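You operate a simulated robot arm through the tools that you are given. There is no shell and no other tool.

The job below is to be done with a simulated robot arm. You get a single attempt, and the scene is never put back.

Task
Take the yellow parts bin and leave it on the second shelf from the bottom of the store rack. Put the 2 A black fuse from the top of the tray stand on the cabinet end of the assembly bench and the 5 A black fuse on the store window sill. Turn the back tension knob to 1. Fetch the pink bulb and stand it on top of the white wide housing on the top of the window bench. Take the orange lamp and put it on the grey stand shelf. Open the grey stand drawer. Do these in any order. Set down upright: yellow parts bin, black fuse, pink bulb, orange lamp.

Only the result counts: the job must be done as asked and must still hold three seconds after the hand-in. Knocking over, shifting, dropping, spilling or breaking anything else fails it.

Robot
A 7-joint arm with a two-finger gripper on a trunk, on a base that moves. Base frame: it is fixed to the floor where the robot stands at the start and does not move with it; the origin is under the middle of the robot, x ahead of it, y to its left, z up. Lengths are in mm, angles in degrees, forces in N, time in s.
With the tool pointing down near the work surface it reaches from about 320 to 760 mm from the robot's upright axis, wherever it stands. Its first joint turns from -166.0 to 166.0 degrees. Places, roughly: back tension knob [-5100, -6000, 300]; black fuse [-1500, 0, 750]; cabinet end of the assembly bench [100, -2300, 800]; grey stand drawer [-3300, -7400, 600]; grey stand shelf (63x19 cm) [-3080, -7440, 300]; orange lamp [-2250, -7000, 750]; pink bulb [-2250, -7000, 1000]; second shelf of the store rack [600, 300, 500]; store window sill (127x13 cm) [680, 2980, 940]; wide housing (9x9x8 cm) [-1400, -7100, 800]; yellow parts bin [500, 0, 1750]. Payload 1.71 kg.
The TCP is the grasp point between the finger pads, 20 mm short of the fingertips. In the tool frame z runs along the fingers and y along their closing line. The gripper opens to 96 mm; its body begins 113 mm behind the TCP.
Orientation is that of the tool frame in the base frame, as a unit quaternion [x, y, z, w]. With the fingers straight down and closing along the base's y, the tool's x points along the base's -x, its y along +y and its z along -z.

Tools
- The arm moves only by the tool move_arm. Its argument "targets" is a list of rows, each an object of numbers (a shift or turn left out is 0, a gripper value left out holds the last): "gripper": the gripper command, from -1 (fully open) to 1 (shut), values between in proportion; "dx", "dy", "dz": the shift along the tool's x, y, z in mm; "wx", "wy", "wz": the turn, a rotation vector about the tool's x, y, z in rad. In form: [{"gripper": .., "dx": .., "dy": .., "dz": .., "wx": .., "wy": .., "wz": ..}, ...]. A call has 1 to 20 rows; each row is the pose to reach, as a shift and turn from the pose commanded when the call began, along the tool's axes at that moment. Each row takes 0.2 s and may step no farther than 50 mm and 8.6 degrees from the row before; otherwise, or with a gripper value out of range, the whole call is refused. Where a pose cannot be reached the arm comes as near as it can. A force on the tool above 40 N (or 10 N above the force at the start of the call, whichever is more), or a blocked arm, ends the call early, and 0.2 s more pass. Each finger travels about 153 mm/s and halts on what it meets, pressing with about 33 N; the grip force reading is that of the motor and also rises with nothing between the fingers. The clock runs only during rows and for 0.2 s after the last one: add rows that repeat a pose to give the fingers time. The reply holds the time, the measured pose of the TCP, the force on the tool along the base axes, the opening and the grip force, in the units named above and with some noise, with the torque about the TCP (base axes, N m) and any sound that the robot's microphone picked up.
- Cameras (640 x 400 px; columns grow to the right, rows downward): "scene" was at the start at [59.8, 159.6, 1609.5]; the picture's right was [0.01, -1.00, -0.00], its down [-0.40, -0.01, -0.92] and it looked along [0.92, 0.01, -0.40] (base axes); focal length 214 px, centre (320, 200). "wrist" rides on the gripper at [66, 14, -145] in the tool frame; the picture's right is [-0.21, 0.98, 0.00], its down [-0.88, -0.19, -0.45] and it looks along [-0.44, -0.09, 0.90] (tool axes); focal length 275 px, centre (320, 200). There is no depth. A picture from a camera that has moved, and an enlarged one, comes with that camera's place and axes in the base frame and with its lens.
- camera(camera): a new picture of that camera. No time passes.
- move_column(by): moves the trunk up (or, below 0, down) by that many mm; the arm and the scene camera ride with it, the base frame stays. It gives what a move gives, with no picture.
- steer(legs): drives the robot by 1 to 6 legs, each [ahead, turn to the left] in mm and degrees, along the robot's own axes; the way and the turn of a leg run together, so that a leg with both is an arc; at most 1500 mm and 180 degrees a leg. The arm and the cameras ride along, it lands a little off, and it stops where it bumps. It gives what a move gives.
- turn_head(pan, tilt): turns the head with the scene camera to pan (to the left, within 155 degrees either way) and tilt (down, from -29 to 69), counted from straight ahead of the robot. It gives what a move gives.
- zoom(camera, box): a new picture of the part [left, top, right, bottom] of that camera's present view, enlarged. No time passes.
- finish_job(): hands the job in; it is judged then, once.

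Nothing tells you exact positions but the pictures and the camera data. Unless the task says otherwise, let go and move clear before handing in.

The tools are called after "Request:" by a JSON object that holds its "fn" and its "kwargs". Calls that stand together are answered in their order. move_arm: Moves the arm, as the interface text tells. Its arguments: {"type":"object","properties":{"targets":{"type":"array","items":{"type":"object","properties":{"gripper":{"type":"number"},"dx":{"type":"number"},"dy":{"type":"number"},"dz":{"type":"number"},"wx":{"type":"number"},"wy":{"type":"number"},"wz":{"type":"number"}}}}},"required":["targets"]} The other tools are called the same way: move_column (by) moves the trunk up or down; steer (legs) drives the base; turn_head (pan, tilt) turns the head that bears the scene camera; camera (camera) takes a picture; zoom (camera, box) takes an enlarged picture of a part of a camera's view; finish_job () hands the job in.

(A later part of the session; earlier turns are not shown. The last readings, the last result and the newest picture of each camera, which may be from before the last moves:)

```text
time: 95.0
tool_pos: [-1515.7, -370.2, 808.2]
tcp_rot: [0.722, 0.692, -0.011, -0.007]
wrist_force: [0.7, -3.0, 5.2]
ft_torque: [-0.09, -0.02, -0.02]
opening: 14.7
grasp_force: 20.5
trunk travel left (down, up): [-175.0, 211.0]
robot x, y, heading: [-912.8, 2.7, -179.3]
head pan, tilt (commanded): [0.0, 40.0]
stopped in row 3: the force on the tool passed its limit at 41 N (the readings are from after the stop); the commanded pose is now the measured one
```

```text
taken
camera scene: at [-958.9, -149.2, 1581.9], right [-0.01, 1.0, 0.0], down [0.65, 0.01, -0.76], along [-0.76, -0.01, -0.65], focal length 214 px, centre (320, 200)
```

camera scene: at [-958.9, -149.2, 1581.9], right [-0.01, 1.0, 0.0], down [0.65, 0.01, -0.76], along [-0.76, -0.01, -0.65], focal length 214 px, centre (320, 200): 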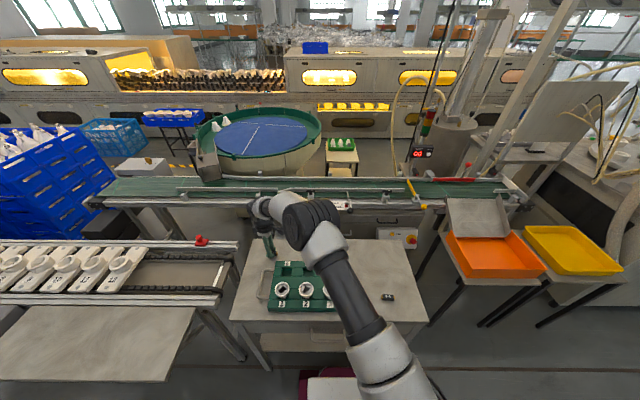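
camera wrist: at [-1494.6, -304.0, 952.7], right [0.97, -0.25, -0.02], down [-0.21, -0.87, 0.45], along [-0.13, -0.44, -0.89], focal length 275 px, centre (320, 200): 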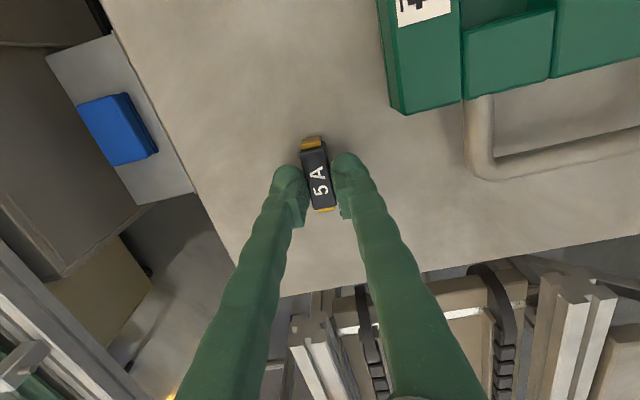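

The fingers seem to have closed onto the fuse. I'll command a firm close and then check before lifting.

Request:
{"fn": "move_arm", "kwargs": {"targets": [{"gripper": 0.9}, {"gripper": 0.9}, {"gripper": 0.9}]}}

Request:
{"fn": "zoom", "kwargs": {"camera": "wrist", "box": [240, 110, 400, 240]}}

```text
time: 95.8
tool_pos: [-1515.6, -368.8, 806.6]
tcp_rot: [0.722, 0.691, -0.01, -0.006]
wrist_force: [2.5, -4.4, 13.2]
ft_torque: [-0.08, -0.02, 0.0]
opening: 13.5
grasp_force: 33.5
trunk travel left (down, up): [-175.0, 211.0]
robot x, y, heading: [-912.8, 6.0, -179.3]
head pan, tilt (commanded): [0.0, 40.0]
```

```text
3.08 times, centred on (320, 175) of wrist
camera zoom: at [-1495.4, -302.8, 952.2], right [0.97, -0.25, -0.02], down [-0.21, -0.86, 0.45], along [-0.13, -0.44, -0.89], focal length 847 px, centre (320, 277)
```

zoom: 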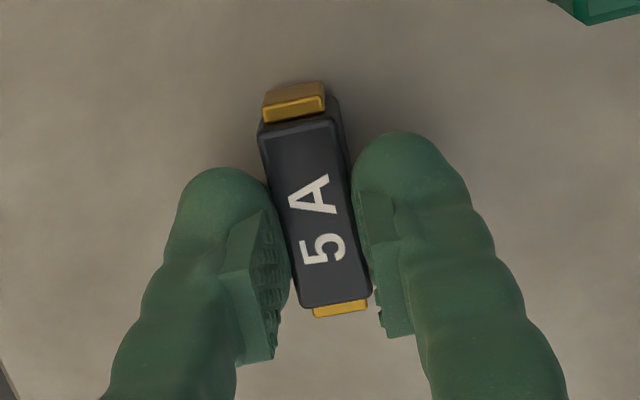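

The 5 A fuse is pinched firmly (33 N). I'll lift it up.

Request:
{"fn": "move_arm", "kwargs": {"targets": [{"gripper": 0.9, "dz": -10}, {"dz": -30}, {"dz": -70}, {"dz": -110}, {"dz": -150}]}}

Request:
{"fn": "camera", "kwargs": {"camera": "wrist"}}

```text
time: 97.0
tool_pos: [-1512.2, -367.7, 957.0]
tcp_rot: [0.722, 0.692, -0.009, -0.006]
wrist_force: [-0.7, -0.7, -0.3]
ft_torque: [0.01, 0.01, 0.02]
opening: 13.6
grasp_force: 32.9
trunk travel left (down, up): [-175.0, 211.0]
robot x, y, heading: [-911.8, 4.4, -179.3]
head pan, tilt (commanded): [0.0, 40.0]
```

```text
taken
camera wrist: at [-1492.6, -302.1, 1102.1], right [0.97, -0.25, -0.02], down [-0.21, -0.87, 0.45], along [-0.13, -0.43, -0.89], focal length 275 px, centre (320, 200)
```

wrist: 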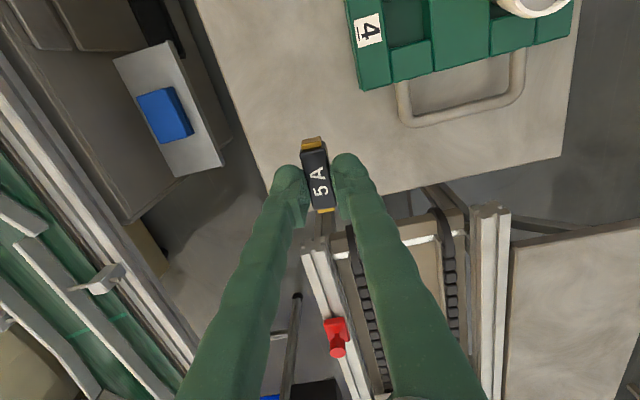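

The 5 A fuse is held well. I'll bring the arm to a carry pose in front of the robot, then back away from the stand.

Request:
{"fn": "move_arm", "kwargs": {"targets": [{"gripper": 0.9, "dx": 37, "dy": 14, "dz": -16}, {"dx": 74, "dy": 27, "dz": -33}, {"dx": 110, "dy": 41, "dz": -49}, {"dx": 147, "dy": 55, "dz": -65}, {"dx": 184, "dy": 68, "dz": -82}, {"dx": 221, "dy": 82, "dz": -98}, {"dx": 258, "dy": 96, "dz": -114}, {"dx": 294, "dy": 110, "dz": -130}, {"dx": 331, "dy": 123, "dz": -147}, {"dx": 368, "dy": 137, "dz": -163}]}}

Request:
{"fn": "steer", "kwargs": {"legs": [[-330, 0]]}}

Request:
{"fn": "camera", "kwargs": {"camera": "wrist"}}

Request:
{"fn": "turn_head", "kwargs": {"pan": -100, "tilt": 20}}

Request:
{"fn": "camera", "kwargs": {"camera": "scene"}}

```text
time: 99.2
tool_pos: [-1353.3, -4.1, 1115.5]
tcp_rot: [0.722, 0.692, -0.01, -0.005]
wrist_force: [0.9, 0.4, -0.9]
ft_torque: [-0.01, 0.04, -0.01]
opening: 13.5
grasp_force: 32.7
trunk travel left (down, up): [-175.0, 211.0]
robot x, y, heading: [-910.1, 5.5, -179.4]
head pan, tilt (commanded): [0.0, 40.0]
```

```text
time: 101.5
tool_pos: [-1020.3, -0.0, 1113.0]
tcp_rot: [0.723, 0.691, -0.008, -0.004]
wrist_force: [0.8, 0.1, -0.3]
ft_torque: [-0.05, 0.01, -0.01]
opening: 13.6
grasp_force: 32.8
trunk travel left (down, up): [-175.0, 211.0]
robot x, y, heading: [-574.1, 6.6, -179.6]
head pan, tilt (commanded): [0.0, 40.0]
```

```text
taken
camera wrist: at [-999.6, 65.7, 1258.4], right [0.97, -0.25, -0.02], down [-0.22, -0.86, 0.45], along [-0.13, -0.43, -0.89], focal length 275 px, centre (320, 200)
```

wrist: 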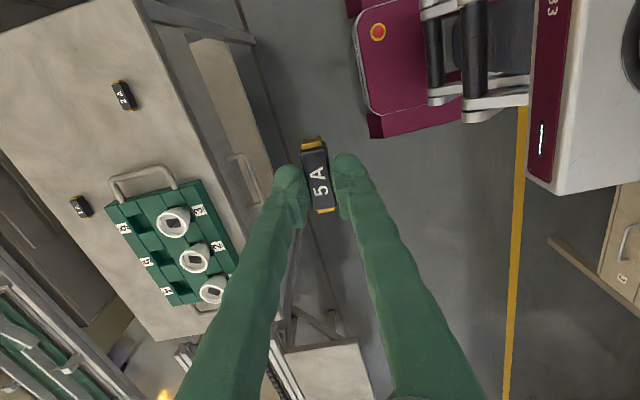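

```text
time: 103.3
tool_pos: [-1002.4, -0.4, 1120.2]
tcp_rot: [0.723, 0.69, -0.013, -0.01]
wrist_force: [-0.3, -0.4, -0.3]
ft_torque: [0.0, -0.03, 0.0]
opening: 13.4
grasp_force: 33.1
trunk travel left (down, up): [-175.0, 211.0]
robot x, y, heading: [-573.5, 10.2, -179.4]
head pan, tilt (commanded): [-100.0, 20.0]
```

```text
taken
camera scene: at [-523.2, -51.9, 1615.3], right [0.99, -0.16, 0.02], down [-0.04, -0.34, -0.94], along [0.16, 0.93, -0.34], focal length 214 px, centre (320, 200)
```

scene: 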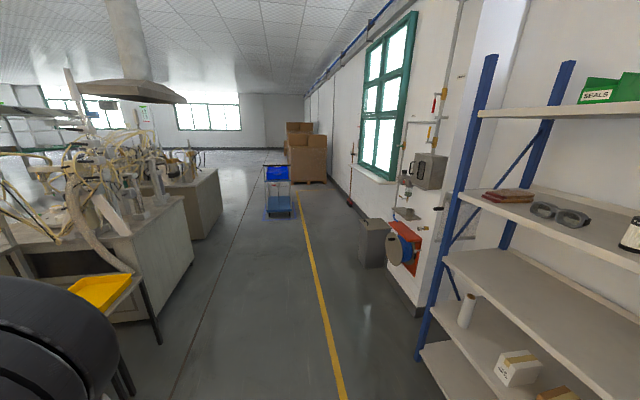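

The way north is clear. I'll turn right and drive up the aisle toward the window sill.

Request:
{"fn": "steer", "kwargs": {"legs": [[0, -100.8], [1450, 0]]}}

Request:
{"fn": "turn_head", "kwargs": {"pan": -40, "tilt": 20}}

Request:
{"fn": "camera", "kwargs": {"camera": "scene"}}

Request:
{"fn": "camera", "kwargs": {"camera": "wrist"}}

```text
time: 116.2
tool_pos: [-281.8, 1901.3, 1120.8]
tcp_rot: [0.994, -0.103, -0.001, -0.018]
wrist_force: [-0.8, 0.0, -0.2]
ft_torque: [0.01, 0.01, -0.02]
opening: 13.4
grasp_force: 33.3
trunk travel left (down, up): [-175.0, 211.0]
robot x, y, heading: [-342.3, 1476.7, 81.6]
head pan, tilt (commanded): [-100.0, 20.0]
```

```text
time: 117.5
tool_pos: [-285.4, 1884.1, 1127.0]
tcp_rot: [0.994, -0.104, 0.0, -0.025]
wrist_force: [-0.6, 0.1, -0.4]
ft_torque: [-0.02, 0.0, 0.0]
opening: 14.1
grasp_force: 33.2
trunk travel left (down, up): [-175.0, 211.0]
robot x, y, heading: [-339.8, 1476.2, 81.2]
head pan, tilt (commanded): [-40.0, 20.0]
```

```text
taken
camera scene: at [-428.4, 1530.0, 1613.9], right [0.66, -0.75, 0.01], down [-0.26, -0.24, -0.94], along [0.7, 0.62, -0.35], focal length 214 px, centre (320, 200)
```

scene: 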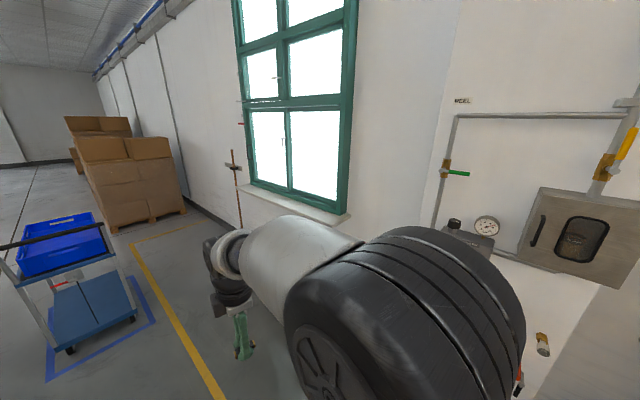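

```text
taken
camera wrist: at [-223.9, 1849.9, 1270.9], right [-0.4, -0.91, -0.05], down [-0.82, 0.34, 0.46], along [-0.4, 0.22, -0.89], focal length 275 px, centre (320, 200)
```

wrist: 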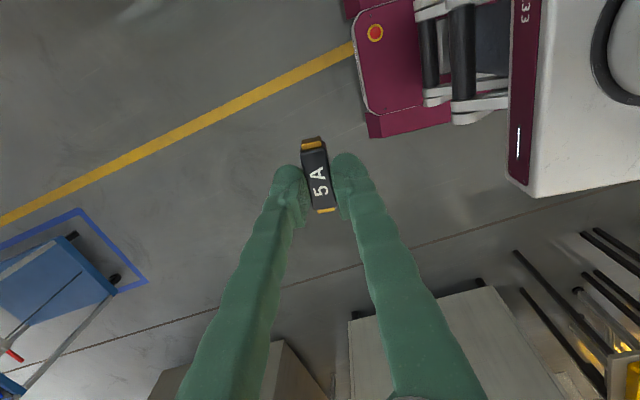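

I see the window sill ahead right, and a cart on the left that I'll pass clear of. I'll continue north and turn to face the sill.

Request:
{"fn": "steer", "kwargs": {"legs": [[1400, 0], [0, -81.4]]}}

Request:
{"fn": "turn_head", "kwargs": {"pan": 0, "tilt": 35}}

Request:
{"fn": "camera", "kwargs": {"camera": "scene"}}

```text
time: 129.1
tool_pos: [282.9, 2901.3, 1127.3]
tcp_rot: [-0.698, 0.715, -0.015, 0.02]
wrist_force: [0.0, -0.1, -0.5]
ft_torque: [-0.07, -0.01, -0.03]
opening: 13.6
grasp_force: 33.2
trunk travel left (down, up): [-175.0, 211.0]
robot x, y, heading: [-129.2, 2882.7, 2.1]
head pan, tilt (commanded): [-40.0, 20.0]
```

```text
time: 130.1
tool_pos: [264.8, 2900.2, 1132.6]
tcp_rot: [-0.698, 0.715, -0.022, 0.026]
wrist_force: [-0.5, 1.3, -1.3]
ft_torque: [0.04, -0.01, 0.03]
opening: 13.6
grasp_force: 33.1
trunk travel left (down, up): [-175.0, 211.0]
robot x, y, heading: [-131.7, 2882.4, 1.9]
head pan, tilt (commanded): [0.0, 35.0]
```

```text
taken
camera scene: at [-78.9, 3041.8, 1589.7], right [0.03, -1.0, 0.0], down [-0.59, -0.02, -0.81], along [0.81, 0.03, -0.59], focal length 214 px, centre (320, 200)
```

scene: 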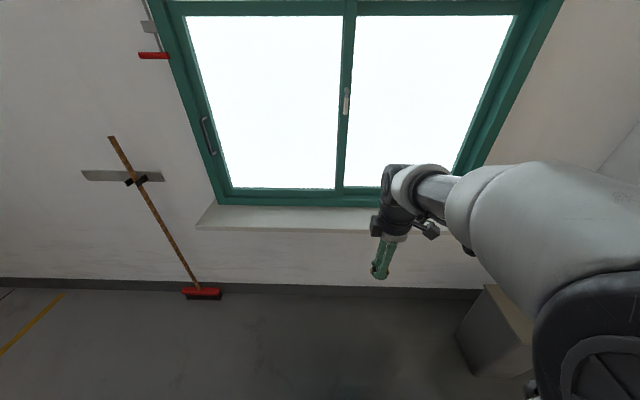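

The sill is straight ahead and empty. I'll drive closer.

Request:
{"fn": "steer", "kwargs": {"legs": [[200, -2]]}}

Request:
{"fn": "camera", "kwargs": {"camera": "scene"}}

Request:
{"fn": "zoom", "kwargs": {"camera": "scene", "box": [160, 200, 400, 350]}}

```text
time: 131.8
tool_pos: [462.3, 2889.1, 1136.9]
tcp_rot: [-0.686, 0.727, -0.025, 0.028]
wrist_force: [0.1, -0.1, 0.1]
ft_torque: [0.0, 0.07, -0.04]
opening: 13.7
grasp_force: 33.3
trunk travel left (down, up): [-175.0, 211.0]
robot x, y, heading: [77.1, 2884.1, -0.1]
head pan, tilt (commanded): [0.0, 35.0]
```

```text
taken
camera scene: at [109.9, 3043.7, 1590.3], right [0.0, -1.0, 0.0], down [-0.58, 0.0, -0.82], along [0.82, 0.0, -0.58], focal length 214 px, centre (320, 200)
```

scene: 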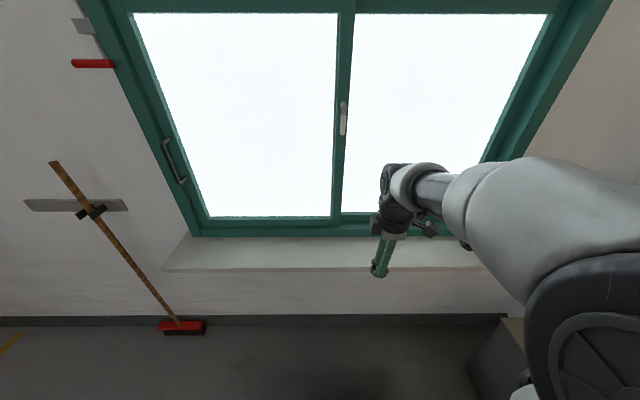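

```text
2.67 times, centred on (280, 275) of scene
camera zoom: at [109.9, 3043.7, 1590.3], right [0.0, -1.0, 0.0], down [-0.58, 0.0, -0.82], along [0.82, 0.0, -0.58], focal length 572 px, centre (427, 0)
```

zoom: 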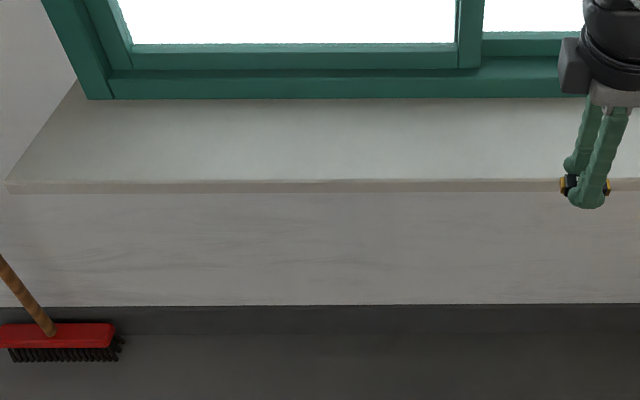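

The sill's front edge is at x≈614, z≈930. I'll move the fuse forward, level it, and rotate the hand so its wide side runs along the sill, away from the window.

Request:
{"fn": "move_arm", "kwargs": {"targets": [{"gripper": 0.9, "dx": -4, "dy": -40, "dz": 22, "wx": -0.017}, {"dx": -9, "dy": -82, "dz": 46, "wx": -0.035}, {"dx": -13, "dy": -125, "dz": 70, "wx": -0.052}, {"dx": -13, "dy": -125, "dz": 70, "wx": -0.052}]}}

Request:
{"fn": "move_arm", "kwargs": {"targets": [{"gripper": 0.9, "wx": 0.001, "wy": 0.003, "wz": 0.138}, {"wx": 0.002, "wy": 0.006, "wz": 0.276}, {"wx": 0.002, "wy": 0.009, "wz": 0.414}, {"wx": 0.003, "wy": 0.012, "wz": 0.552}, {"wx": 0.004, "wy": 0.015, "wz": 0.69}, {"wx": 0.005, "wy": 0.018, "wz": 0.828}, {"wx": 0.006, "wy": 0.022, "wz": 0.966}, {"wx": 0.007, "wy": 0.025, "wz": 1.104}, {"wx": 0.007, "wy": 0.028, "wz": 1.242}, {"wx": 0.008, "wy": 0.031, "wz": 1.38}, {"wx": 0.009, "wy": 0.034, "wz": 1.513}, {"wx": 0.009, "wy": 0.034, "wz": 1.513}]}}

Request:
{"fn": "camera", "kwargs": {"camera": "wrist"}}

Request:
{"fn": "camera", "kwargs": {"camera": "scene"}}

```text
time: 132.8
tool_pos: [590.3, 2893.0, 1074.9]
tcp_rot: [-0.686, 0.727, -0.006, 0.01]
wrist_force: [-0.4, 0.6, -0.4]
ft_torque: [-0.02, 0.04, -0.02]
opening: 13.7
grasp_force: 33.0
trunk travel left (down, up): [-175.0, 211.0]
robot x, y, heading: [76.2, 2888.8, -0.1]
head pan, tilt (commanded): [0.0, 35.0]
```

```text
time: 135.4
tool_pos: [589.8, 2895.0, 1077.4]
tcp_rot: [0.002, 1.0, -0.011, 0.004]
wrist_force: [-0.5, -0.6, -0.7]
ft_torque: [0.01, 0.02, -0.01]
opening: 13.2
grasp_force: 32.9
trunk travel left (down, up): [-175.0, 211.0]
robot x, y, heading: [77.5, 2889.4, -0.4]
head pan, tilt (commanded): [0.0, 35.0]
```

```text
taken
camera wrist: at [523.8, 2912.3, 1221.6], right [0.21, 0.98, -0.02], down [0.87, -0.18, 0.46], along [0.44, -0.11, -0.89], focal length 275 px, centre (320, 200)
```

wrist: 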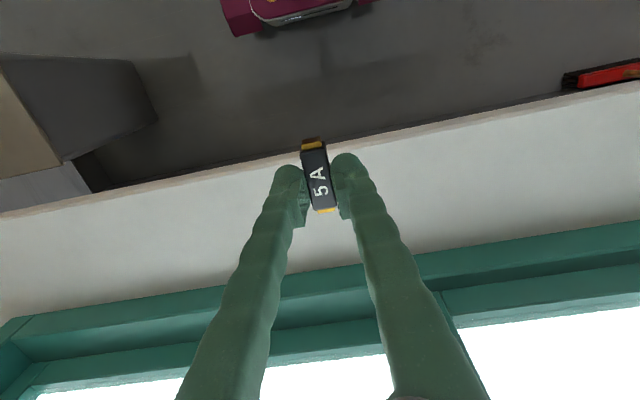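

```text
taken
camera scene: at [131.1, 3043.5, 1589.7], right [0.0, -1.0, 0.0], down [-0.59, 0.0, -0.81], along [0.81, 0.0, -0.59], focal length 214 px, centre (320, 200)
```

scene: 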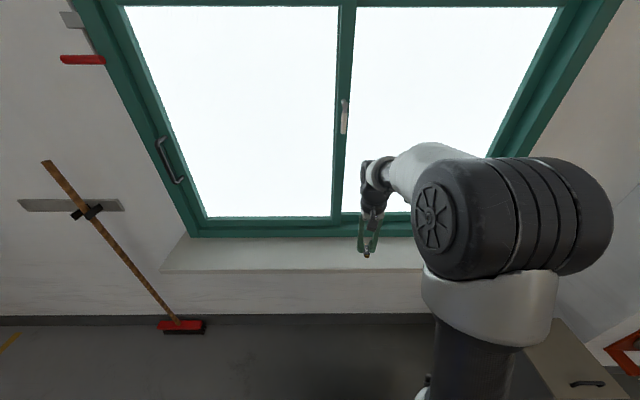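

The fuse is level and the sill lies just beyond. I'll move over the middle of the sill and descend.

Request:
{"fn": "move_arm", "kwargs": {"targets": [{"gripper": 0.9, "dx": -40, "dy": 1, "dz": 20}, {"dx": -84, "dy": 1, "dz": 40}, {"dx": -84, "dy": 2, "dz": 65}, {"dx": -84, "dy": 2, "dz": 88}, {"dx": -84, "dy": 2, "dz": 88}]}}

Request:
{"fn": "camera", "kwargs": {"camera": "wrist"}}

```text
time: 136.6
tool_pos: [675.4, 2895.7, 990.0]
tcp_rot: [0.001, 1.0, -0.01, 0.004]
wrist_force: [-0.6, -0.6, 0.9]
ft_torque: [-0.03, -0.02, -0.01]
opening: 13.3
grasp_force: 32.3
trunk travel left (down, up): [-175.0, 211.0]
robot x, y, heading: [74.5, 2889.9, -0.1]
head pan, tilt (commanded): [0.0, 35.0]
```

```text
taken
camera wrist: at [608.8, 2912.6, 1134.6], right [0.21, 0.98, -0.02], down [0.87, -0.18, 0.46], along [0.44, -0.11, -0.89], focal length 275 px, centre (320, 200)
```

wrist: 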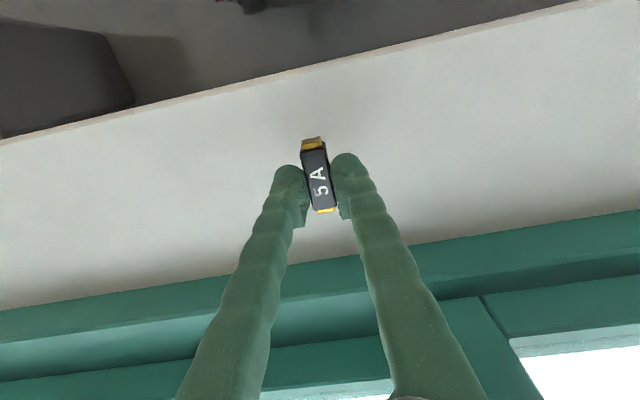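

Request:
{"fn": "move_arm", "kwargs": {"targets": [{"gripper": 0.9, "dz": 10}, {"dz": 18}, {"dz": 24}, {"dz": 24}]}}

Request:
{"fn": "camera", "kwargs": {"camera": "wrist"}}

```text
time: 137.6
tool_pos: [675.2, 2895.7, 965.4]
tcp_rot: [0.0, 1.0, -0.011, 0.005]
wrist_force: [-0.2, -0.4, -0.7]
ft_torque: [0.01, 0.0, 0.01]
opening: 13.6
grasp_force: 33.3
trunk travel left (down, up): [-175.0, 211.0]
robot x, y, heading: [73.8, 2887.9, -0.1]
head pan, tilt (commanded): [0.0, 35.0]
```

```text
taken
camera wrist: at [608.5, 2913.0, 1110.5], right [0.21, 0.98, -0.02], down [0.87, -0.18, 0.46], along [0.44, -0.11, -0.89], focal length 275 px, centre (320, 200)
```

wrist: 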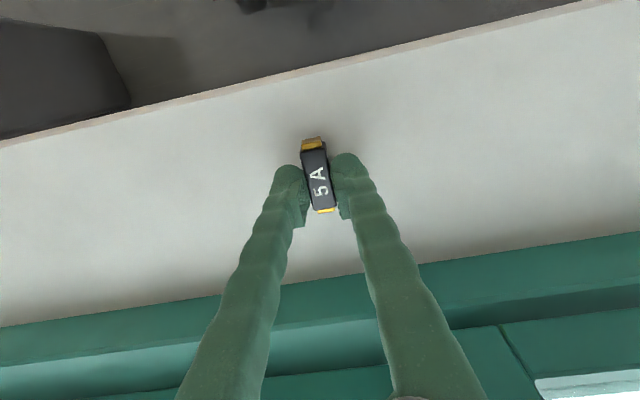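

Request:
{"fn": "move_arm", "kwargs": {"targets": [{"gripper": 0.9, "dz": 4}, {"dz": 8}, {"dz": 8}]}}

Request:
{"fn": "move_arm", "kwargs": {"targets": [{"gripper": 0.9, "dz": 3}, {"dz": 5}, {"dz": 5}]}}

```text
time: 138.4
tool_pos: [675.7, 2895.5, 960.8]
tcp_rot: [0.0, 1.0, -0.011, 0.007]
wrist_force: [0.2, 1.4, 30.9]
ft_torque: [0.04, 0.12, 0.01]
opening: 13.9
grasp_force: 32.5
trunk travel left (down, up): [-175.0, 211.0]
robot x, y, heading: [76.0, 2888.7, -0.0]
head pan, tilt (commanded): [0.0, 35.0]
```

```text
time: 139.2
tool_pos: [675.8, 2896.3, 955.4]
tcp_rot: [0.0, 1.0, -0.01, 0.006]
wrist_force: [2.0, 4.9, 39.8]
ft_torque: [0.28, 0.05, -0.01]
opening: 13.7
grasp_force: 33.0
trunk travel left (down, up): [-175.0, 211.0]
robot x, y, heading: [78.0, 2889.1, -0.3]
head pan, tilt (commanded): [0.0, 35.0]
```

The fuse is resting on the sill (contact force felt). I'll relax the pressure and open the fingers.

Request:
{"fn": "move_arm", "kwargs": {"targets": [{"gripper": 0.9, "dz": -4}, {"gripper": 0.9, "dz": -7}, {"gripper": 0.9, "dz": -7}]}}

Request:
{"fn": "zoom", "kwargs": {"camera": "wrist", "box": [240, 110, 400, 240]}}

```text
time: 140.0
tool_pos: [673.5, 2893.6, 957.5]
tcp_rot: [0.001, 1.0, -0.011, 0.003]
wrist_force: [0.9, 0.1, -0.5]
ft_torque: [-0.03, -0.02, -0.01]
opening: 13.6
grasp_force: 32.7
trunk travel left (down, up): [-175.0, 211.0]
robot x, y, heading: [78.1, 2888.1, -0.2]
head pan, tilt (commanded): [0.0, 35.0]
```

```text
3.08 times, centred on (320, 175) of wrist
camera zoom: at [608.3, 2910.7, 1103.4], right [0.21, 0.98, -0.02], down [0.87, -0.18, 0.45], along [0.44, -0.11, -0.89], focal length 847 px, centre (320, 277)
```

zoom: 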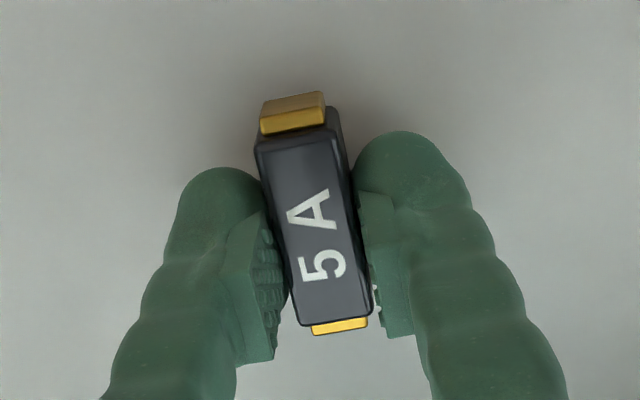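

Request:
{"fn": "move_arm", "kwargs": {"targets": [{"gripper": 0.9, "dz": 2}, {"gripper": 0.6, "dz": 2}, {"gripper": 0.4, "dz": 2}, {"gripper": 0.1, "dz": 2}, {"gripper": 0.1, "dz": 2}]}}

Request:
{"fn": "zoom", "kwargs": {"camera": "wrist", "box": [220, 90, 420, 250]}}

```text
time: 141.2
tool_pos: [675.1, 2893.3, 957.7]
tcp_rot: [0.001, 1.0, -0.011, 0.004]
wrist_force: [0.1, 0.1, -0.5]
ft_torque: [0.05, -0.01, -0.02]
opening: 43.3
grasp_force: 0.1
trunk travel left (down, up): [-175.0, 211.0]
robot x, y, heading: [72.6, 2888.0, 0.1]
head pan, tilt (commanded): [0.0, 35.0]
```

```text
2.50 times, centred on (320, 170) of wrist
camera zoom: at [608.8, 2911.0, 1102.1], right [0.21, 0.98, -0.02], down [0.87, -0.18, 0.46], along [0.44, -0.11, -0.89], focal length 688 px, centre (320, 275)
```

zoom: 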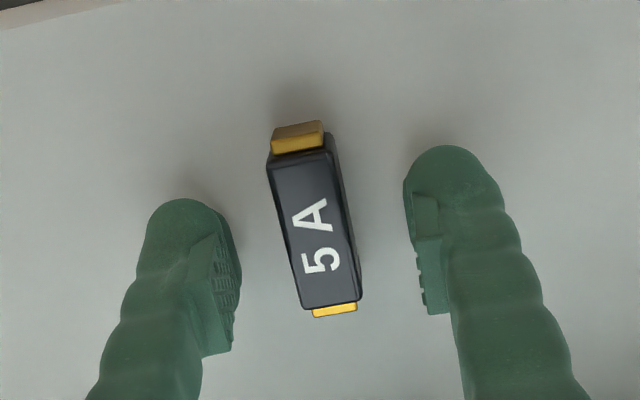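

The 5 A fuse lies flat on the sill, upright label up. I'll lift away and retract.

Request:
{"fn": "move_arm", "kwargs": {"targets": [{"gripper": 0.1, "dz": -20}, {"dz": -60}, {"dz": -100}, {"dz": -140}, {"dx": 40, "dz": -160}, {"dx": 85, "dz": -170}, {"dx": 130, "dz": -170}, {"dx": 170, "dz": -170}]}}

Request:
{"fn": "camera", "kwargs": {"camera": "wrist"}}

Request:
{"fn": "zoom", "kwargs": {"camera": "scene", "box": [200, 200, 440, 350]}}

```text
time: 143.0
tool_pos: [502.3, 2898.4, 1126.0]
tcp_rot: [0.0, 1.0, -0.011, 0.005]
wrist_force: [0.2, -0.4, 0.9]
ft_torque: [-0.07, -0.01, -0.01]
opening: 43.3
grasp_force: 0.1
trunk travel left (down, up): [-175.0, 211.0]
robot x, y, heading: [78.1, 2888.1, -0.1]
head pan, tilt (commanded): [0.0, 35.0]
```

```text
taken
camera wrist: at [435.8, 2915.5, 1270.6], right [0.21, 0.98, -0.02], down [0.87, -0.18, 0.46], along [0.44, -0.11, -0.89], focal length 275 px, centre (320, 200)
```

wrist: 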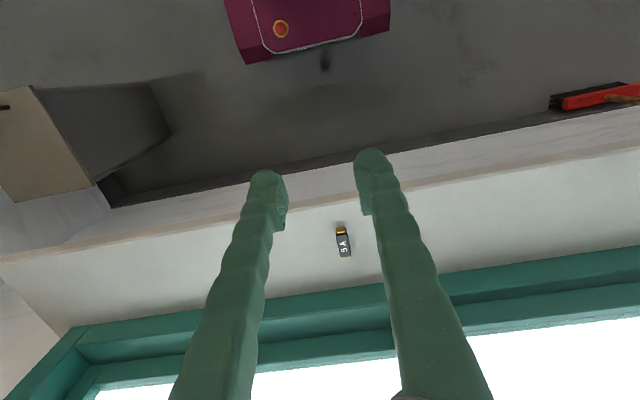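

```text
2.67 times, centred on (320, 275) of scene
camera zoom: at [129.8, 3043.4, 1589.8], right [0.0, -1.0, 0.0], down [-0.59, 0.0, -0.81], along [0.81, 0.0, -0.59], focal length 572 px, centre (320, 0)
```

zoom: 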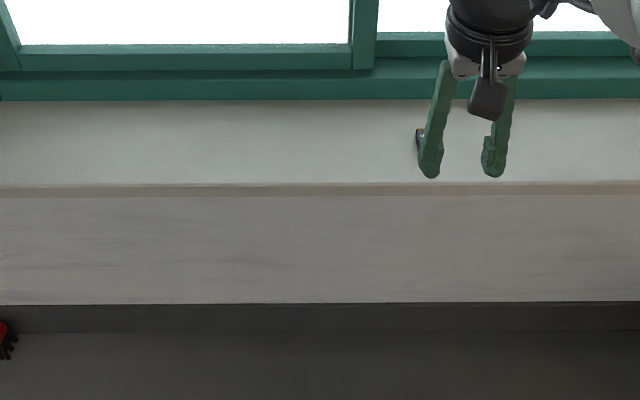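

The 5 A fuse is confirmed on the sill. Now back to the tray stand for the 2 A fuse.

Request:
{"fn": "steer", "kwargs": {"legs": [[-250, 0], [0, -97.7], [1430, 0], [1430, 0]]}}

Request:
{"fn": "turn_head", "kwargs": {"pan": 0, "tilt": 35}}

Request:
{"fn": "camera", "kwargs": {"camera": "scene"}}

```text
time: 164.3
tool_pos: [-691.5, -345.1, 1124.8]
tcp_rot: [0.759, 0.651, -0.01, -0.006]
wrist_force: [-0.4, 0.8, 0.0]
ft_torque: [0.02, -0.03, 0.01]
opening: 43.1
grasp_force: 0.1
trunk travel left (down, up): [-175.0, 211.0]
robot x, y, heading: [-638.1, 78.3, -98.5]
head pan, tilt (commanded): [0.0, 35.0]
```

```text
time: 164.9
tool_pos: [-688.5, -330.6, 1130.1]
tcp_rot: [0.758, 0.652, -0.015, 0.0]
wrist_force: [0.2, -1.0, -0.3]
ft_torque: [0.0, -0.02, 0.0]
opening: 43.1
grasp_force: 0.1
trunk travel left (down, up): [-175.0, 211.0]
robot x, y, heading: [-640.6, 80.2, -98.6]
head pan, tilt (commanded): [0.0, 35.0]
```

```text
taken
camera scene: at [-493.6, 2.2, 1589.6], right [-0.99, 0.15, 0.0], down [0.09, 0.58, -0.81], along [-0.12, -0.8, -0.59], focal length 214 px, centre (320, 200)
```

scene: 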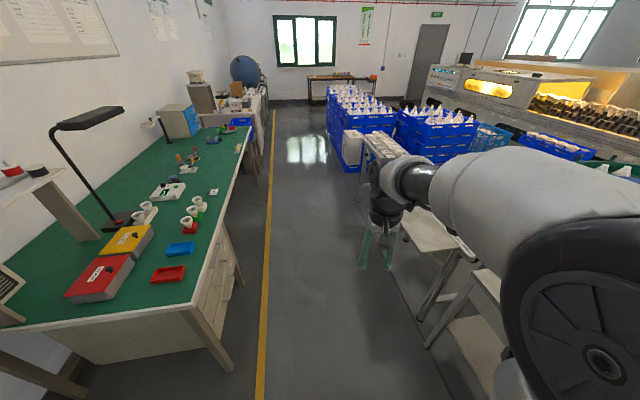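

Good view of the aisle south. I'll turn to face the tray stand again and approach for the 2 A fuse.

Request:
{"fn": "steer", "kwargs": {"legs": [[0, -81.4], [270, 0]]}}

Request:
{"fn": "camera", "kwargs": {"camera": "wrist"}}

Request:
{"fn": "camera", "kwargs": {"camera": "scene"}}

```text
time: 171.1
tool_pos: [-1331.3, 76.0, 1129.9]
tcp_rot: [1.0, -0.004, -0.009, -0.011]
wrist_force: [-0.5, 0.5, -0.5]
ft_torque: [-0.04, -0.1, -0.01]
opening: 43.3
grasp_force: 0.1
trunk travel left (down, up): [-175.0, 211.0]
robot x, y, heading: [-916.8, 86.4, 179.4]
head pan, tilt (commanded): [0.0, 35.0]
```

```text
taken
camera wrist: at [-1263.6, 58.0, 1273.8], right [-0.21, -0.98, -0.02], down [-0.87, 0.18, 0.46], along [-0.45, 0.11, -0.89], focal length 275 px, centre (320, 200)
```

wrist: 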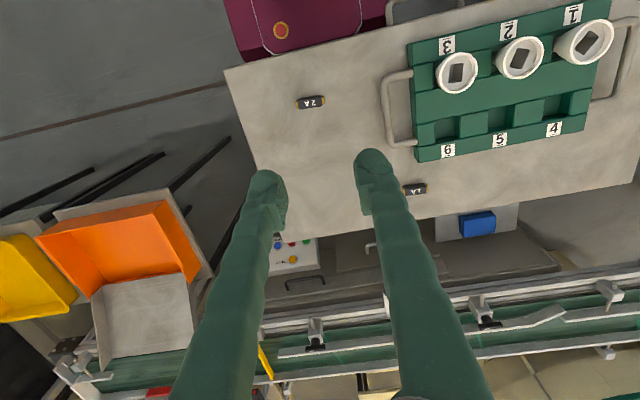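

```text
taken
camera scene: at [-976.4, -68.1, 1589.6], right [0.01, 1.0, 0.0], down [0.59, 0.0, -0.81], along [-0.81, 0.0, -0.59], focal length 214 px, centre (320, 200)
```

scene: 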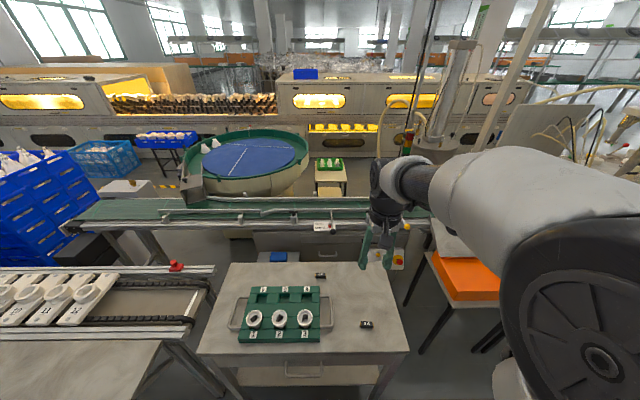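

I'll rotate the gripper 90° and descend above the 2 A fuse.

Request:
{"fn": "move_arm", "kwargs": {"targets": [{"gripper": 0, "dx": 1, "dy": -1, "dz": 20, "wx": -0.002, "wy": -0.003, "wz": -0.13}, {"dx": 2, "dy": -2, "dz": 40, "wx": -0.005, "wy": -0.006, "wz": -0.26}, {"dx": 3, "dy": -3, "dz": 60, "wx": -0.007, "wy": -0.009, "wz": -0.39}, {"dx": 4, "dy": -4, "dz": 80, "wx": -0.009, "wy": -0.011, "wz": -0.52}, {"dx": 5, "dy": -5, "dz": 100, "wx": -0.012, "wy": -0.014, "wz": -0.65}, {"dx": 6, "dy": -6, "dz": 120, "wx": -0.014, "wy": -0.017, "wz": -0.78}, {"dx": 7, "dy": -7, "dz": 140, "wx": -0.016, "wy": -0.02, "wz": -0.91}, {"dx": 8, "dy": -8, "dz": 160, "wx": -0.019, "wy": -0.023, "wz": -1.04}, {"dx": 9, "dy": -9, "dz": 180, "wx": -0.021, "wy": -0.026, "wz": -1.17}, {"dx": 10, "dy": -10, "dz": 200, "wx": -0.023, "wy": -0.028, "wz": -1.3}, {"dx": 11, "dy": -11, "dz": 220, "wx": -0.026, "wy": -0.031, "wz": -1.43}, {"dx": 11, "dy": -12, "dz": 240, "wx": -0.028, "wy": -0.034, "wz": -1.565}, {"dx": 11, "dy": -12, "dz": 240, "wx": -0.028, "wy": -0.034, "wz": -1.565}]}}

Request:
{"fn": "camera", "kwargs": {"camera": "wrist"}}

```text
time: 173.9
tool_pos: [-1309.8, 92.4, 896.7]
tcp_rot: [0.711, 0.702, -0.021, -0.008]
wrist_force: [-0.3, 0.2, -0.2]
ft_torque: [0.03, 0.0, -0.04]
opening: 48.0
grasp_force: 0.0
trunk travel left (down, up): [-175.0, 211.0]
robot x, y, heading: [-918.3, 83.2, 179.6]
head pan, tilt (commanded): [0.0, 35.0]
```

```text
taken
camera wrist: at [-1289.1, 159.9, 1040.5], right [0.98, -0.22, -0.04], down [-0.18, -0.87, 0.47], along [-0.13, -0.45, -0.88], focal length 275 px, centre (320, 200)
```

wrist: 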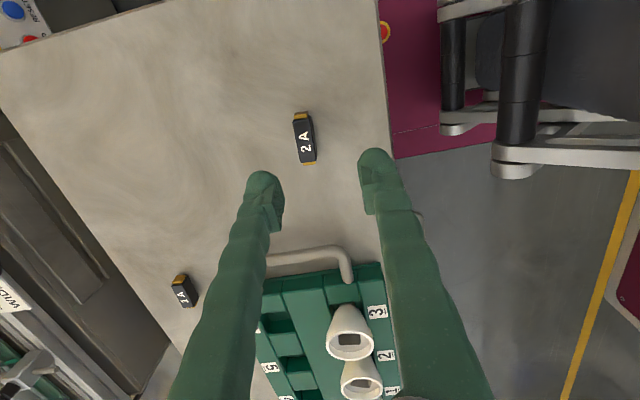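

Request:
{"fn": "move_arm", "kwargs": {"targets": [{"gripper": 0, "dx": 4, "dy": -7, "dz": 20, "wx": -0.02, "wy": 0.009, "wz": 0.016}, {"dx": 8, "dy": -14, "dz": 40, "wx": -0.041, "wy": 0.018, "wz": 0.033}, {"dx": 8, "dy": -14, "dz": 40, "wx": -0.041, "wy": 0.018, "wz": 0.033}]}}

Request:
{"fn": "camera", "kwargs": {"camera": "wrist"}}

```text
time: 174.7
tool_pos: [-1326.7, 99.5, 857.4]
tcp_rot: [0.723, 0.69, 0.0, 0.001]
wrist_force: [-0.2, 0.0, -0.5]
ft_torque: [0.0, 0.02, 0.0]
opening: 48.1
grasp_force: 0.1
trunk travel left (down, up): [-175.0, 211.0]
robot x, y, heading: [-918.9, 82.3, 179.5]
head pan, tilt (commanded): [0.0, 35.0]
```

```text
taken
camera wrist: at [-1309.4, 164.7, 1002.8], right [0.97, -0.25, 0.0], down [-0.23, -0.87, 0.45], along [-0.11, -0.43, -0.9], focal length 275 px, centre (320, 200)
```

wrist: 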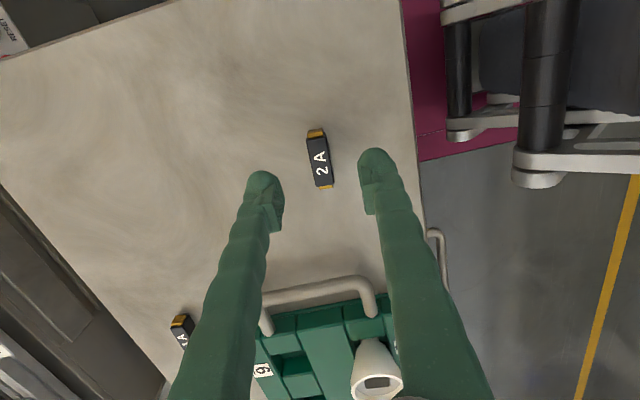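

The fuse is directly under the TCP. I'll descend to just above the table, in careful steps.

Request:
{"fn": "move_arm", "kwargs": {"targets": [{"gripper": 0, "dx": 1, "dy": 1, "dz": 20}, {"dx": 1, "dy": 1, "dz": 34}, {"dx": 1, "dy": 1, "dz": 42}, {"dx": 1, "dy": 1, "dz": 42}]}}

Request:
{"fn": "camera", "kwargs": {"camera": "wrist"}}

```text
time: 175.7
tool_pos: [-1324.8, 100.8, 814.9]
tcp_rot: [0.724, 0.69, 0.0, 0.001]
wrist_force: [0.4, 0.2, -0.5]
ft_torque: [0.02, -0.02, 0.0]
opening: 47.9
grasp_force: 0.0
trunk travel left (down, up): [-175.0, 211.0]
robot x, y, heading: [-914.8, 81.8, 179.7]
head pan, tilt (commanded): [0.0, 35.0]
```

```text
taken
camera wrist: at [-1308.1, 166.5, 960.7], right [0.97, -0.25, 0.0], down [-0.23, -0.87, 0.45], along [-0.11, -0.43, -0.89], focal length 275 px, centre (320, 200)
```

wrist: 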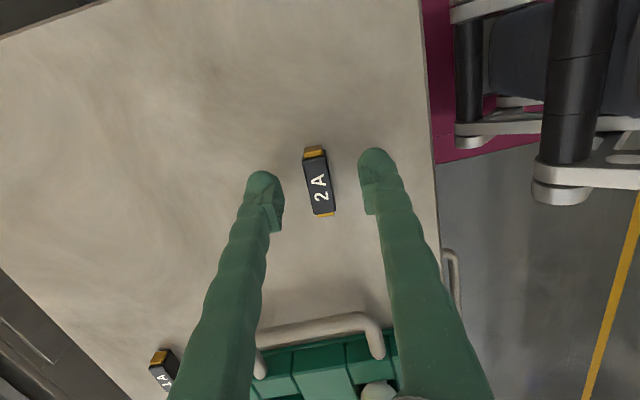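

Request:
{"fn": "move_arm", "kwargs": {"targets": [{"gripper": 0, "dz": 5}, {"gripper": 0.3, "dz": 5}, {"gripper": 0.6, "dz": 5}, {"gripper": 0.9, "dz": 5}, {"gripper": 0.9, "dz": 5}]}}

Request:
{"fn": "zoom", "kwargs": {"camera": "wrist", "box": [240, 110, 400, 240]}}

```text
time: 176.9
tool_pos: [-1324.3, 100.7, 809.8]
tcp_rot: [0.723, 0.69, -0.001, 0.0]
wrist_force: [0.3, -0.7, -0.2]
ft_torque: [-0.02, -0.03, -0.01]
opening: 13.7
grasp_force: 32.0
trunk travel left (down, up): [-175.0, 211.0]
robot x, y, heading: [-918.5, 82.8, 179.9]
head pan, tilt (commanded): [0.0, 35.0]
```

```text
3.08 times, centred on (320, 175) of wrist
camera zoom: at [-1307.8, 166.0, 955.4], right [0.97, -0.25, 0.0], down [-0.23, -0.87, 0.45], along [-0.11, -0.43, -0.89], focal length 847 px, centre (320, 277)
```

zoom: 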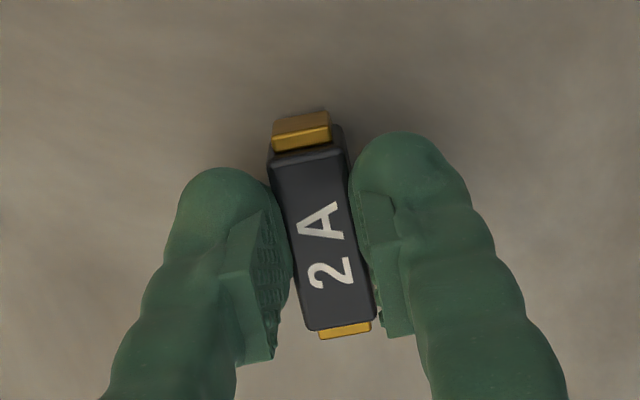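

The 2 A fuse is gripped (13.7 mm, 32 N). I'll lift it and move to a carry pose.

Request:
{"fn": "move_arm", "kwargs": {"targets": [{"gripper": 0.9, "dz": -15}, {"dz": -50}, {"dz": -100}, {"dz": -150}, {"dz": -200}, {"dz": -250}, {"dz": -300}]}}

Request:
{"fn": "camera", "kwargs": {"camera": "wrist"}}

Request:
{"fn": "turn_head", "kwargs": {"pan": 90, "tilt": 30}}

Request:
{"fn": "camera", "kwargs": {"camera": "scene"}}

```text
time: 178.5
tool_pos: [-1325.3, 99.7, 1110.0]
tcp_rot: [0.724, 0.69, -0.001, 0.001]
wrist_force: [0.5, -0.5, 0.1]
ft_torque: [-0.02, -0.05, -0.03]
opening: 13.5
grasp_force: 32.8
trunk travel left (down, up): [-175.0, 211.0]
robot x, y, heading: [-917.0, 82.2, 179.6]
head pan, tilt (commanded): [0.0, 35.0]
```

```text
taken
camera wrist: at [-1308.7, 166.0, 1256.1], right [0.97, -0.25, 0.0], down [-0.23, -0.87, 0.45], along [-0.11, -0.43, -0.89], focal length 275 px, centre (320, 200)
```

wrist: 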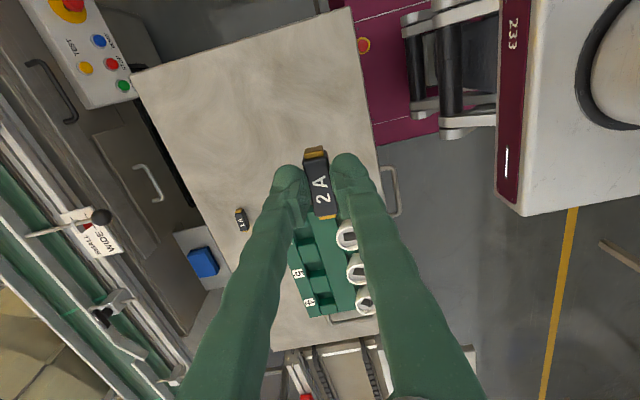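

```text
time: 180.2
tool_pos: [-1325.9, 100.3, 1110.3]
tcp_rot: [0.724, 0.69, -0.001, 0.001]
wrist_force: [0.8, 0.4, -0.9]
ft_torque: [0.0, 0.0, -0.02]
opening: 13.6
grasp_force: 33.2
trunk travel left (down, up): [-175.0, 211.0]
robot x, y, heading: [-919.9, 82.5, 179.5]
head pan, tilt (commanded): [90.0, 30.0]
```

```text
taken
camera scene: at [-885.2, -159.4, 1599.0], right [-1.0, 0.01, -0.02], down [0.02, 0.5, -0.87], along [0.0, -0.87, -0.5], focal length 214 px, centre (320, 200)
```

scene: 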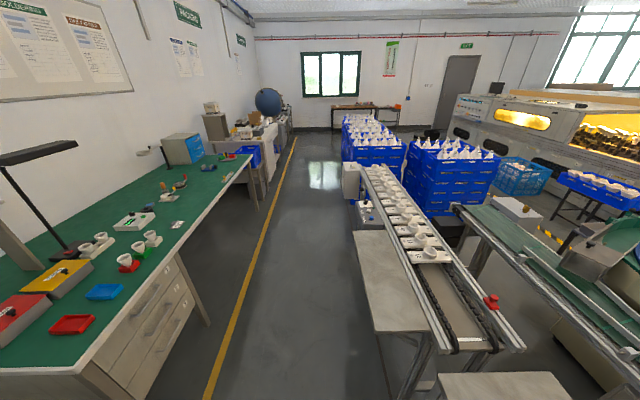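

The 2 A fuse is held. The aisle south runs between the assembly bench (front edge x≈-100) and the conveyor (x≈-1090). I'll back out, turn south and drive to the bench's far, cabinet end.

Request:
{"fn": "steer", "kwargs": {"legs": [[-340, 0], [0, 90], [1200, 0]]}}

Request:
{"fn": "turn_head", "kwargs": {"pan": 20, "tilt": 30}}

Request:
{"fn": "camera", "kwargs": {"camera": "scene"}}

```text
time: 193.0
tool_pos: [-639.9, -1508.0, 1110.1]
tcp_rot: [0.033, 0.999, 0.0, 0.001]
wrist_force: [-0.3, -0.7, -0.4]
ft_torque: [0.01, -0.01, 0.03]
opening: 13.3
grasp_force: 32.3
trunk travel left (down, up): [-175.0, 211.0]
robot x, y, heading: [-616.7, -1102.5, -91.2]
head pan, tilt (commanded): [90.0, 30.0]
```

```text
time: 194.4
tool_pos: [-639.6, -1491.8, 1115.5]
tcp_rot: [0.033, 0.999, -0.008, 0.001]
wrist_force: [-0.2, 0.4, -0.2]
ft_torque: [0.02, 0.0, 0.02]
opening: 13.5
grasp_force: 32.7
trunk travel left (down, up): [-175.0, 211.0]
robot x, y, heading: [-618.8, -1100.5, -91.5]
head pan, tilt (commanded): [20.0, 30.0]
```

```text
taken
camera scene: at [-431.8, -1153.4, 1597.6], right [-0.95, -0.32, -0.01], down [-0.16, 0.49, -0.86], along [0.28, -0.81, -0.51], focal length 214 px, centre (320, 200)
```

scene: 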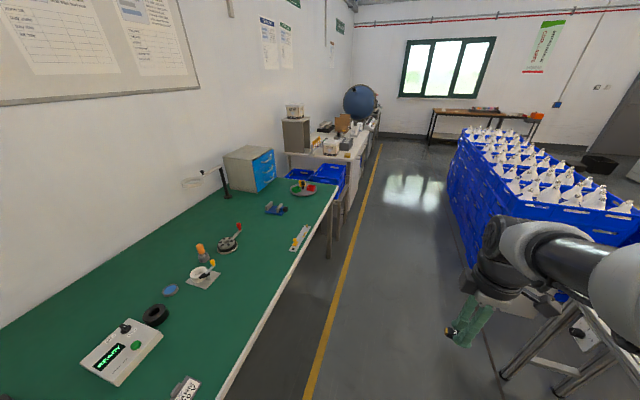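

I see the bench's cabinet end with a blue drawer cabinet and some scattered items. I'll zoom to find free space near (100, -2300).

Request:
{"fn": "zoom", "kwargs": {"camera": "scene", "box": [190, 140, 350, 270]}}

```text
3.08 times, centred on (270, 205) of scene
camera zoom: at [-431.8, -1153.4, 1597.6], right [-0.95, -0.32, -0.01], down [-0.16, 0.49, -0.86], along [0.28, -0.81, -0.51], focal length 660 px, centre (474, 185)
```

zoom: 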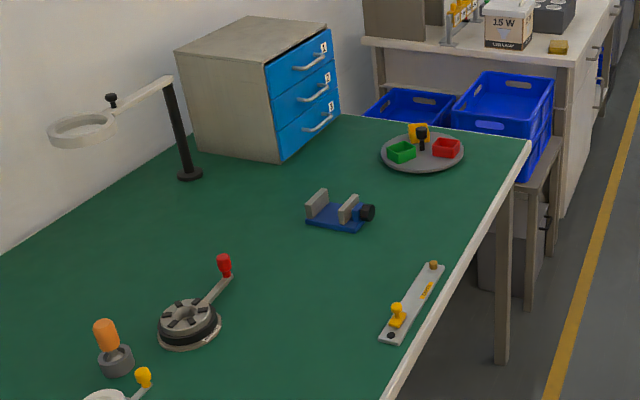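

There's a free spot around (70, -2335) between the vise, the turntable plate and the gauge strip. I'll drive down and turn to face the bench.

Request:
{"fn": "steer", "kwargs": {"legs": [[0, 5.3], [1237, 0], [0, 86]]}}

Request:
{"fn": "turn_head", "kwargs": {"pan": 0, "tilt": 40}}

Request:
{"fn": "camera", "kwargs": {"camera": "scene"}}

```text
time: 206.0
tool_pos: [-134.6, -2320.2, 1116.2]
tcp_rot: [-0.705, 0.709, -0.005, 0.007]
wrist_force: [0.3, -0.1, 0.3]
ft_torque: [0.02, -0.02, 0.01]
opening: 13.3
grasp_force: 32.5
trunk travel left (down, up): [-175.0, 211.0]
robot x, y, heading: [-527.5, -2327.2, 2.1]
head pan, tilt (commanded): [20.0, 30.0]
```

```text
time: 206.8
tool_pos: [-151.8, -2320.3, 1121.6]
tcp_rot: [-0.704, 0.71, -0.009, 0.012]
wrist_force: [-0.3, 0.0, 1.3]
ft_torque: [0.0, -0.03, -0.02]
opening: 13.5
grasp_force: 33.1
trunk travel left (down, up): [-175.0, 211.0]
robot x, y, heading: [-526.3, -2324.2, 2.0]
head pan, tilt (commanded): [0.0, 40.0]
```

```text
taken
camera scene: at [-482.1, -2166.4, 1582.3], right [0.04, -1.0, 0.0], down [-0.65, -0.02, -0.76], along [0.76, 0.03, -0.65], focal length 214 px, centre (320, 200)
```

scene: 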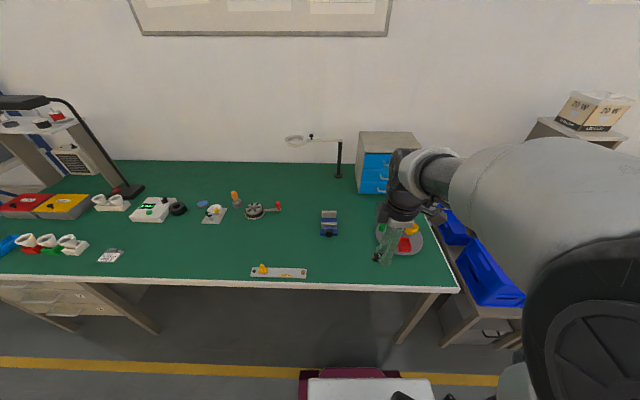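

The bench's cabinet end is in view; the free spot near (80, -2330) lies between the vise and the plate. I'll move the fuse over it.

Request:
{"fn": "move_arm", "kwargs": {"targets": [{"gripper": 0.9, "dx": 1, "dy": -35, "dz": 10, "wx": -0.007, "wy": 0.001}, {"dx": 3, "dy": -75, "dz": 25, "wx": -0.014, "wy": 0.002}, {"dx": 5, "dy": -115, "dz": 45, "wx": -0.021, "wy": 0.003}, {"dx": 7, "dy": -150, "dz": 75, "wx": -0.028, "wy": 0.003}, {"dx": 9, "dy": -185, "dz": 110, "wx": -0.028, "wy": 0.003}, {"dx": 11, "dy": -210, "dz": 150, "wx": -0.028, "wy": 0.003}, {"dx": 11, "dy": -224, "dz": 195, "wx": -0.028, "wy": 0.003}, {"dx": 11, "dy": -224, "dz": 240, "wx": -0.028, "wy": 0.003}, {"dx": 11, "dy": -224, "dz": 240, "wx": -0.028, "wy": 0.003}]}}

Request:
{"fn": "camera", "kwargs": {"camera": "wrist"}}

Request:
{"fn": "camera", "kwargs": {"camera": "scene"}}

```text
time: 208.8
tool_pos: [77.5, -2335.8, 888.6]
tcp_rot: [-0.705, 0.709, -0.001, 0.001]
wrist_force: [0.1, 0.0, 0.0]
ft_torque: [-0.02, -0.04, 0.02]
opening: 13.7
grasp_force: 32.5
trunk travel left (down, up): [-175.0, 211.0]
robot x, y, heading: [-524.5, -2323.3, 1.9]
head pan, tilt (commanded): [0.0, 40.0]
```

```text
taken
camera wrist: at [64.0, -2400.1, 1033.6], right [-0.98, 0.21, 0.0], down [0.19, 0.88, 0.44], along [0.1, 0.43, -0.9], focal length 275 px, centre (320, 200)
```

wrist: 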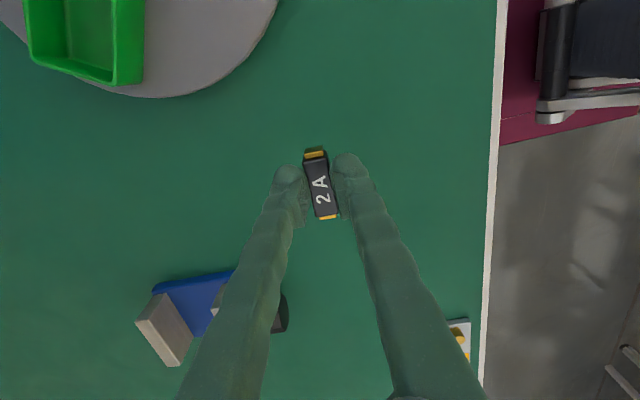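

```text
taken
camera scene: at [-480.5, -2166.5, 1582.3], right [0.04, -1.0, 0.0], down [-0.65, -0.02, -0.76], along [0.76, 0.03, -0.66], focal length 214 px, centre (320, 200)
```

scene: 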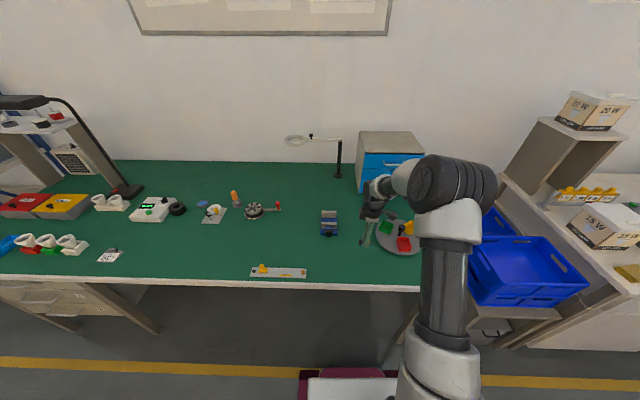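

Request:
{"fn": "move_arm", "kwargs": {"targets": [{"gripper": 0.9, "dz": 18}, {"dz": 34}, {"dz": 40}, {"dz": 40}]}}

Request:
{"fn": "move_arm", "kwargs": {"targets": [{"gripper": 0.9, "dz": 4}, {"dz": 8}, {"dz": 8}]}}

Request:
{"fn": "camera", "kwargs": {"camera": "wrist"}}

```text
time: 209.8
tool_pos: [78.4, -2334.3, 849.7]
tcp_rot: [-0.704, 0.71, -0.002, 0.001]
wrist_force: [0.2, 0.3, 0.7]
ft_torque: [0.0, -0.02, 0.01]
opening: 13.8
grasp_force: 33.0
trunk travel left (down, up): [-175.0, 211.0]
robot x, y, heading: [-526.9, -2324.2, 2.0]
head pan, tilt (commanded): [0.0, 40.0]
```

```text
time: 210.6
tool_pos: [79.6, -2334.4, 840.7]
tcp_rot: [-0.704, 0.71, 0.0, 0.001]
wrist_force: [-0.4, -0.3, -1.0]
ft_torque: [-0.01, 0.0, -0.01]
opening: 13.5
grasp_force: 33.0
trunk travel left (down, up): [-175.0, 211.0]
robot x, y, heading: [-527.8, -2327.8, 2.0]
head pan, tilt (commanded): [0.0, 40.0]
```

```text
taken
camera wrist: at [65.4, -2398.7, 986.8], right [-0.98, 0.21, 0.0], down [0.19, 0.88, 0.44], along [0.1, 0.43, -0.9], focal length 275 px, centre (320, 200)
```

wrist: 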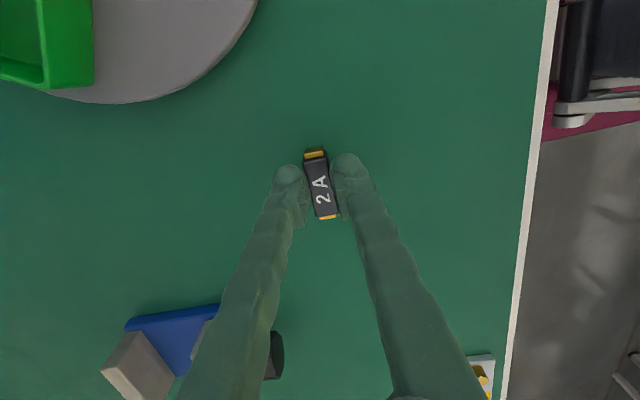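

Request:
{"fn": "move_arm", "kwargs": {"targets": [{"gripper": 0.9, "dz": 4}, {"dz": 7}, {"dz": 7}]}}

Request:
{"fn": "move_arm", "kwargs": {"targets": [{"gripper": 0.9, "dz": 3}, {"dz": 5}, {"dz": 5}]}}

```text
time: 211.4
tool_pos: [80.5, -2331.6, 833.7]
tcp_rot: [-0.704, 0.71, -0.001, 0.0]
wrist_force: [0.5, 0.3, 0.3]
ft_torque: [-0.01, 0.0, 0.02]
opening: 13.5
grasp_force: 33.0
trunk travel left (down, up): [-175.0, 211.0]
robot x, y, heading: [-525.5, -2321.3, 1.9]
head pan, tilt (commanded): [0.0, 40.0]
```

```text
time: 212.2
tool_pos: [81.0, -2332.3, 829.6]
tcp_rot: [-0.704, 0.71, -0.001, 0.001]
wrist_force: [1.4, -1.1, 6.8]
ft_torque: [0.06, -0.01, 0.02]
opening: 13.5
grasp_force: 33.0
trunk travel left (down, up): [-175.0, 211.0]
robot x, y, heading: [-526.2, -2324.1, 2.1]
head pan, tilt (commanded): [0.0, 40.0]
```

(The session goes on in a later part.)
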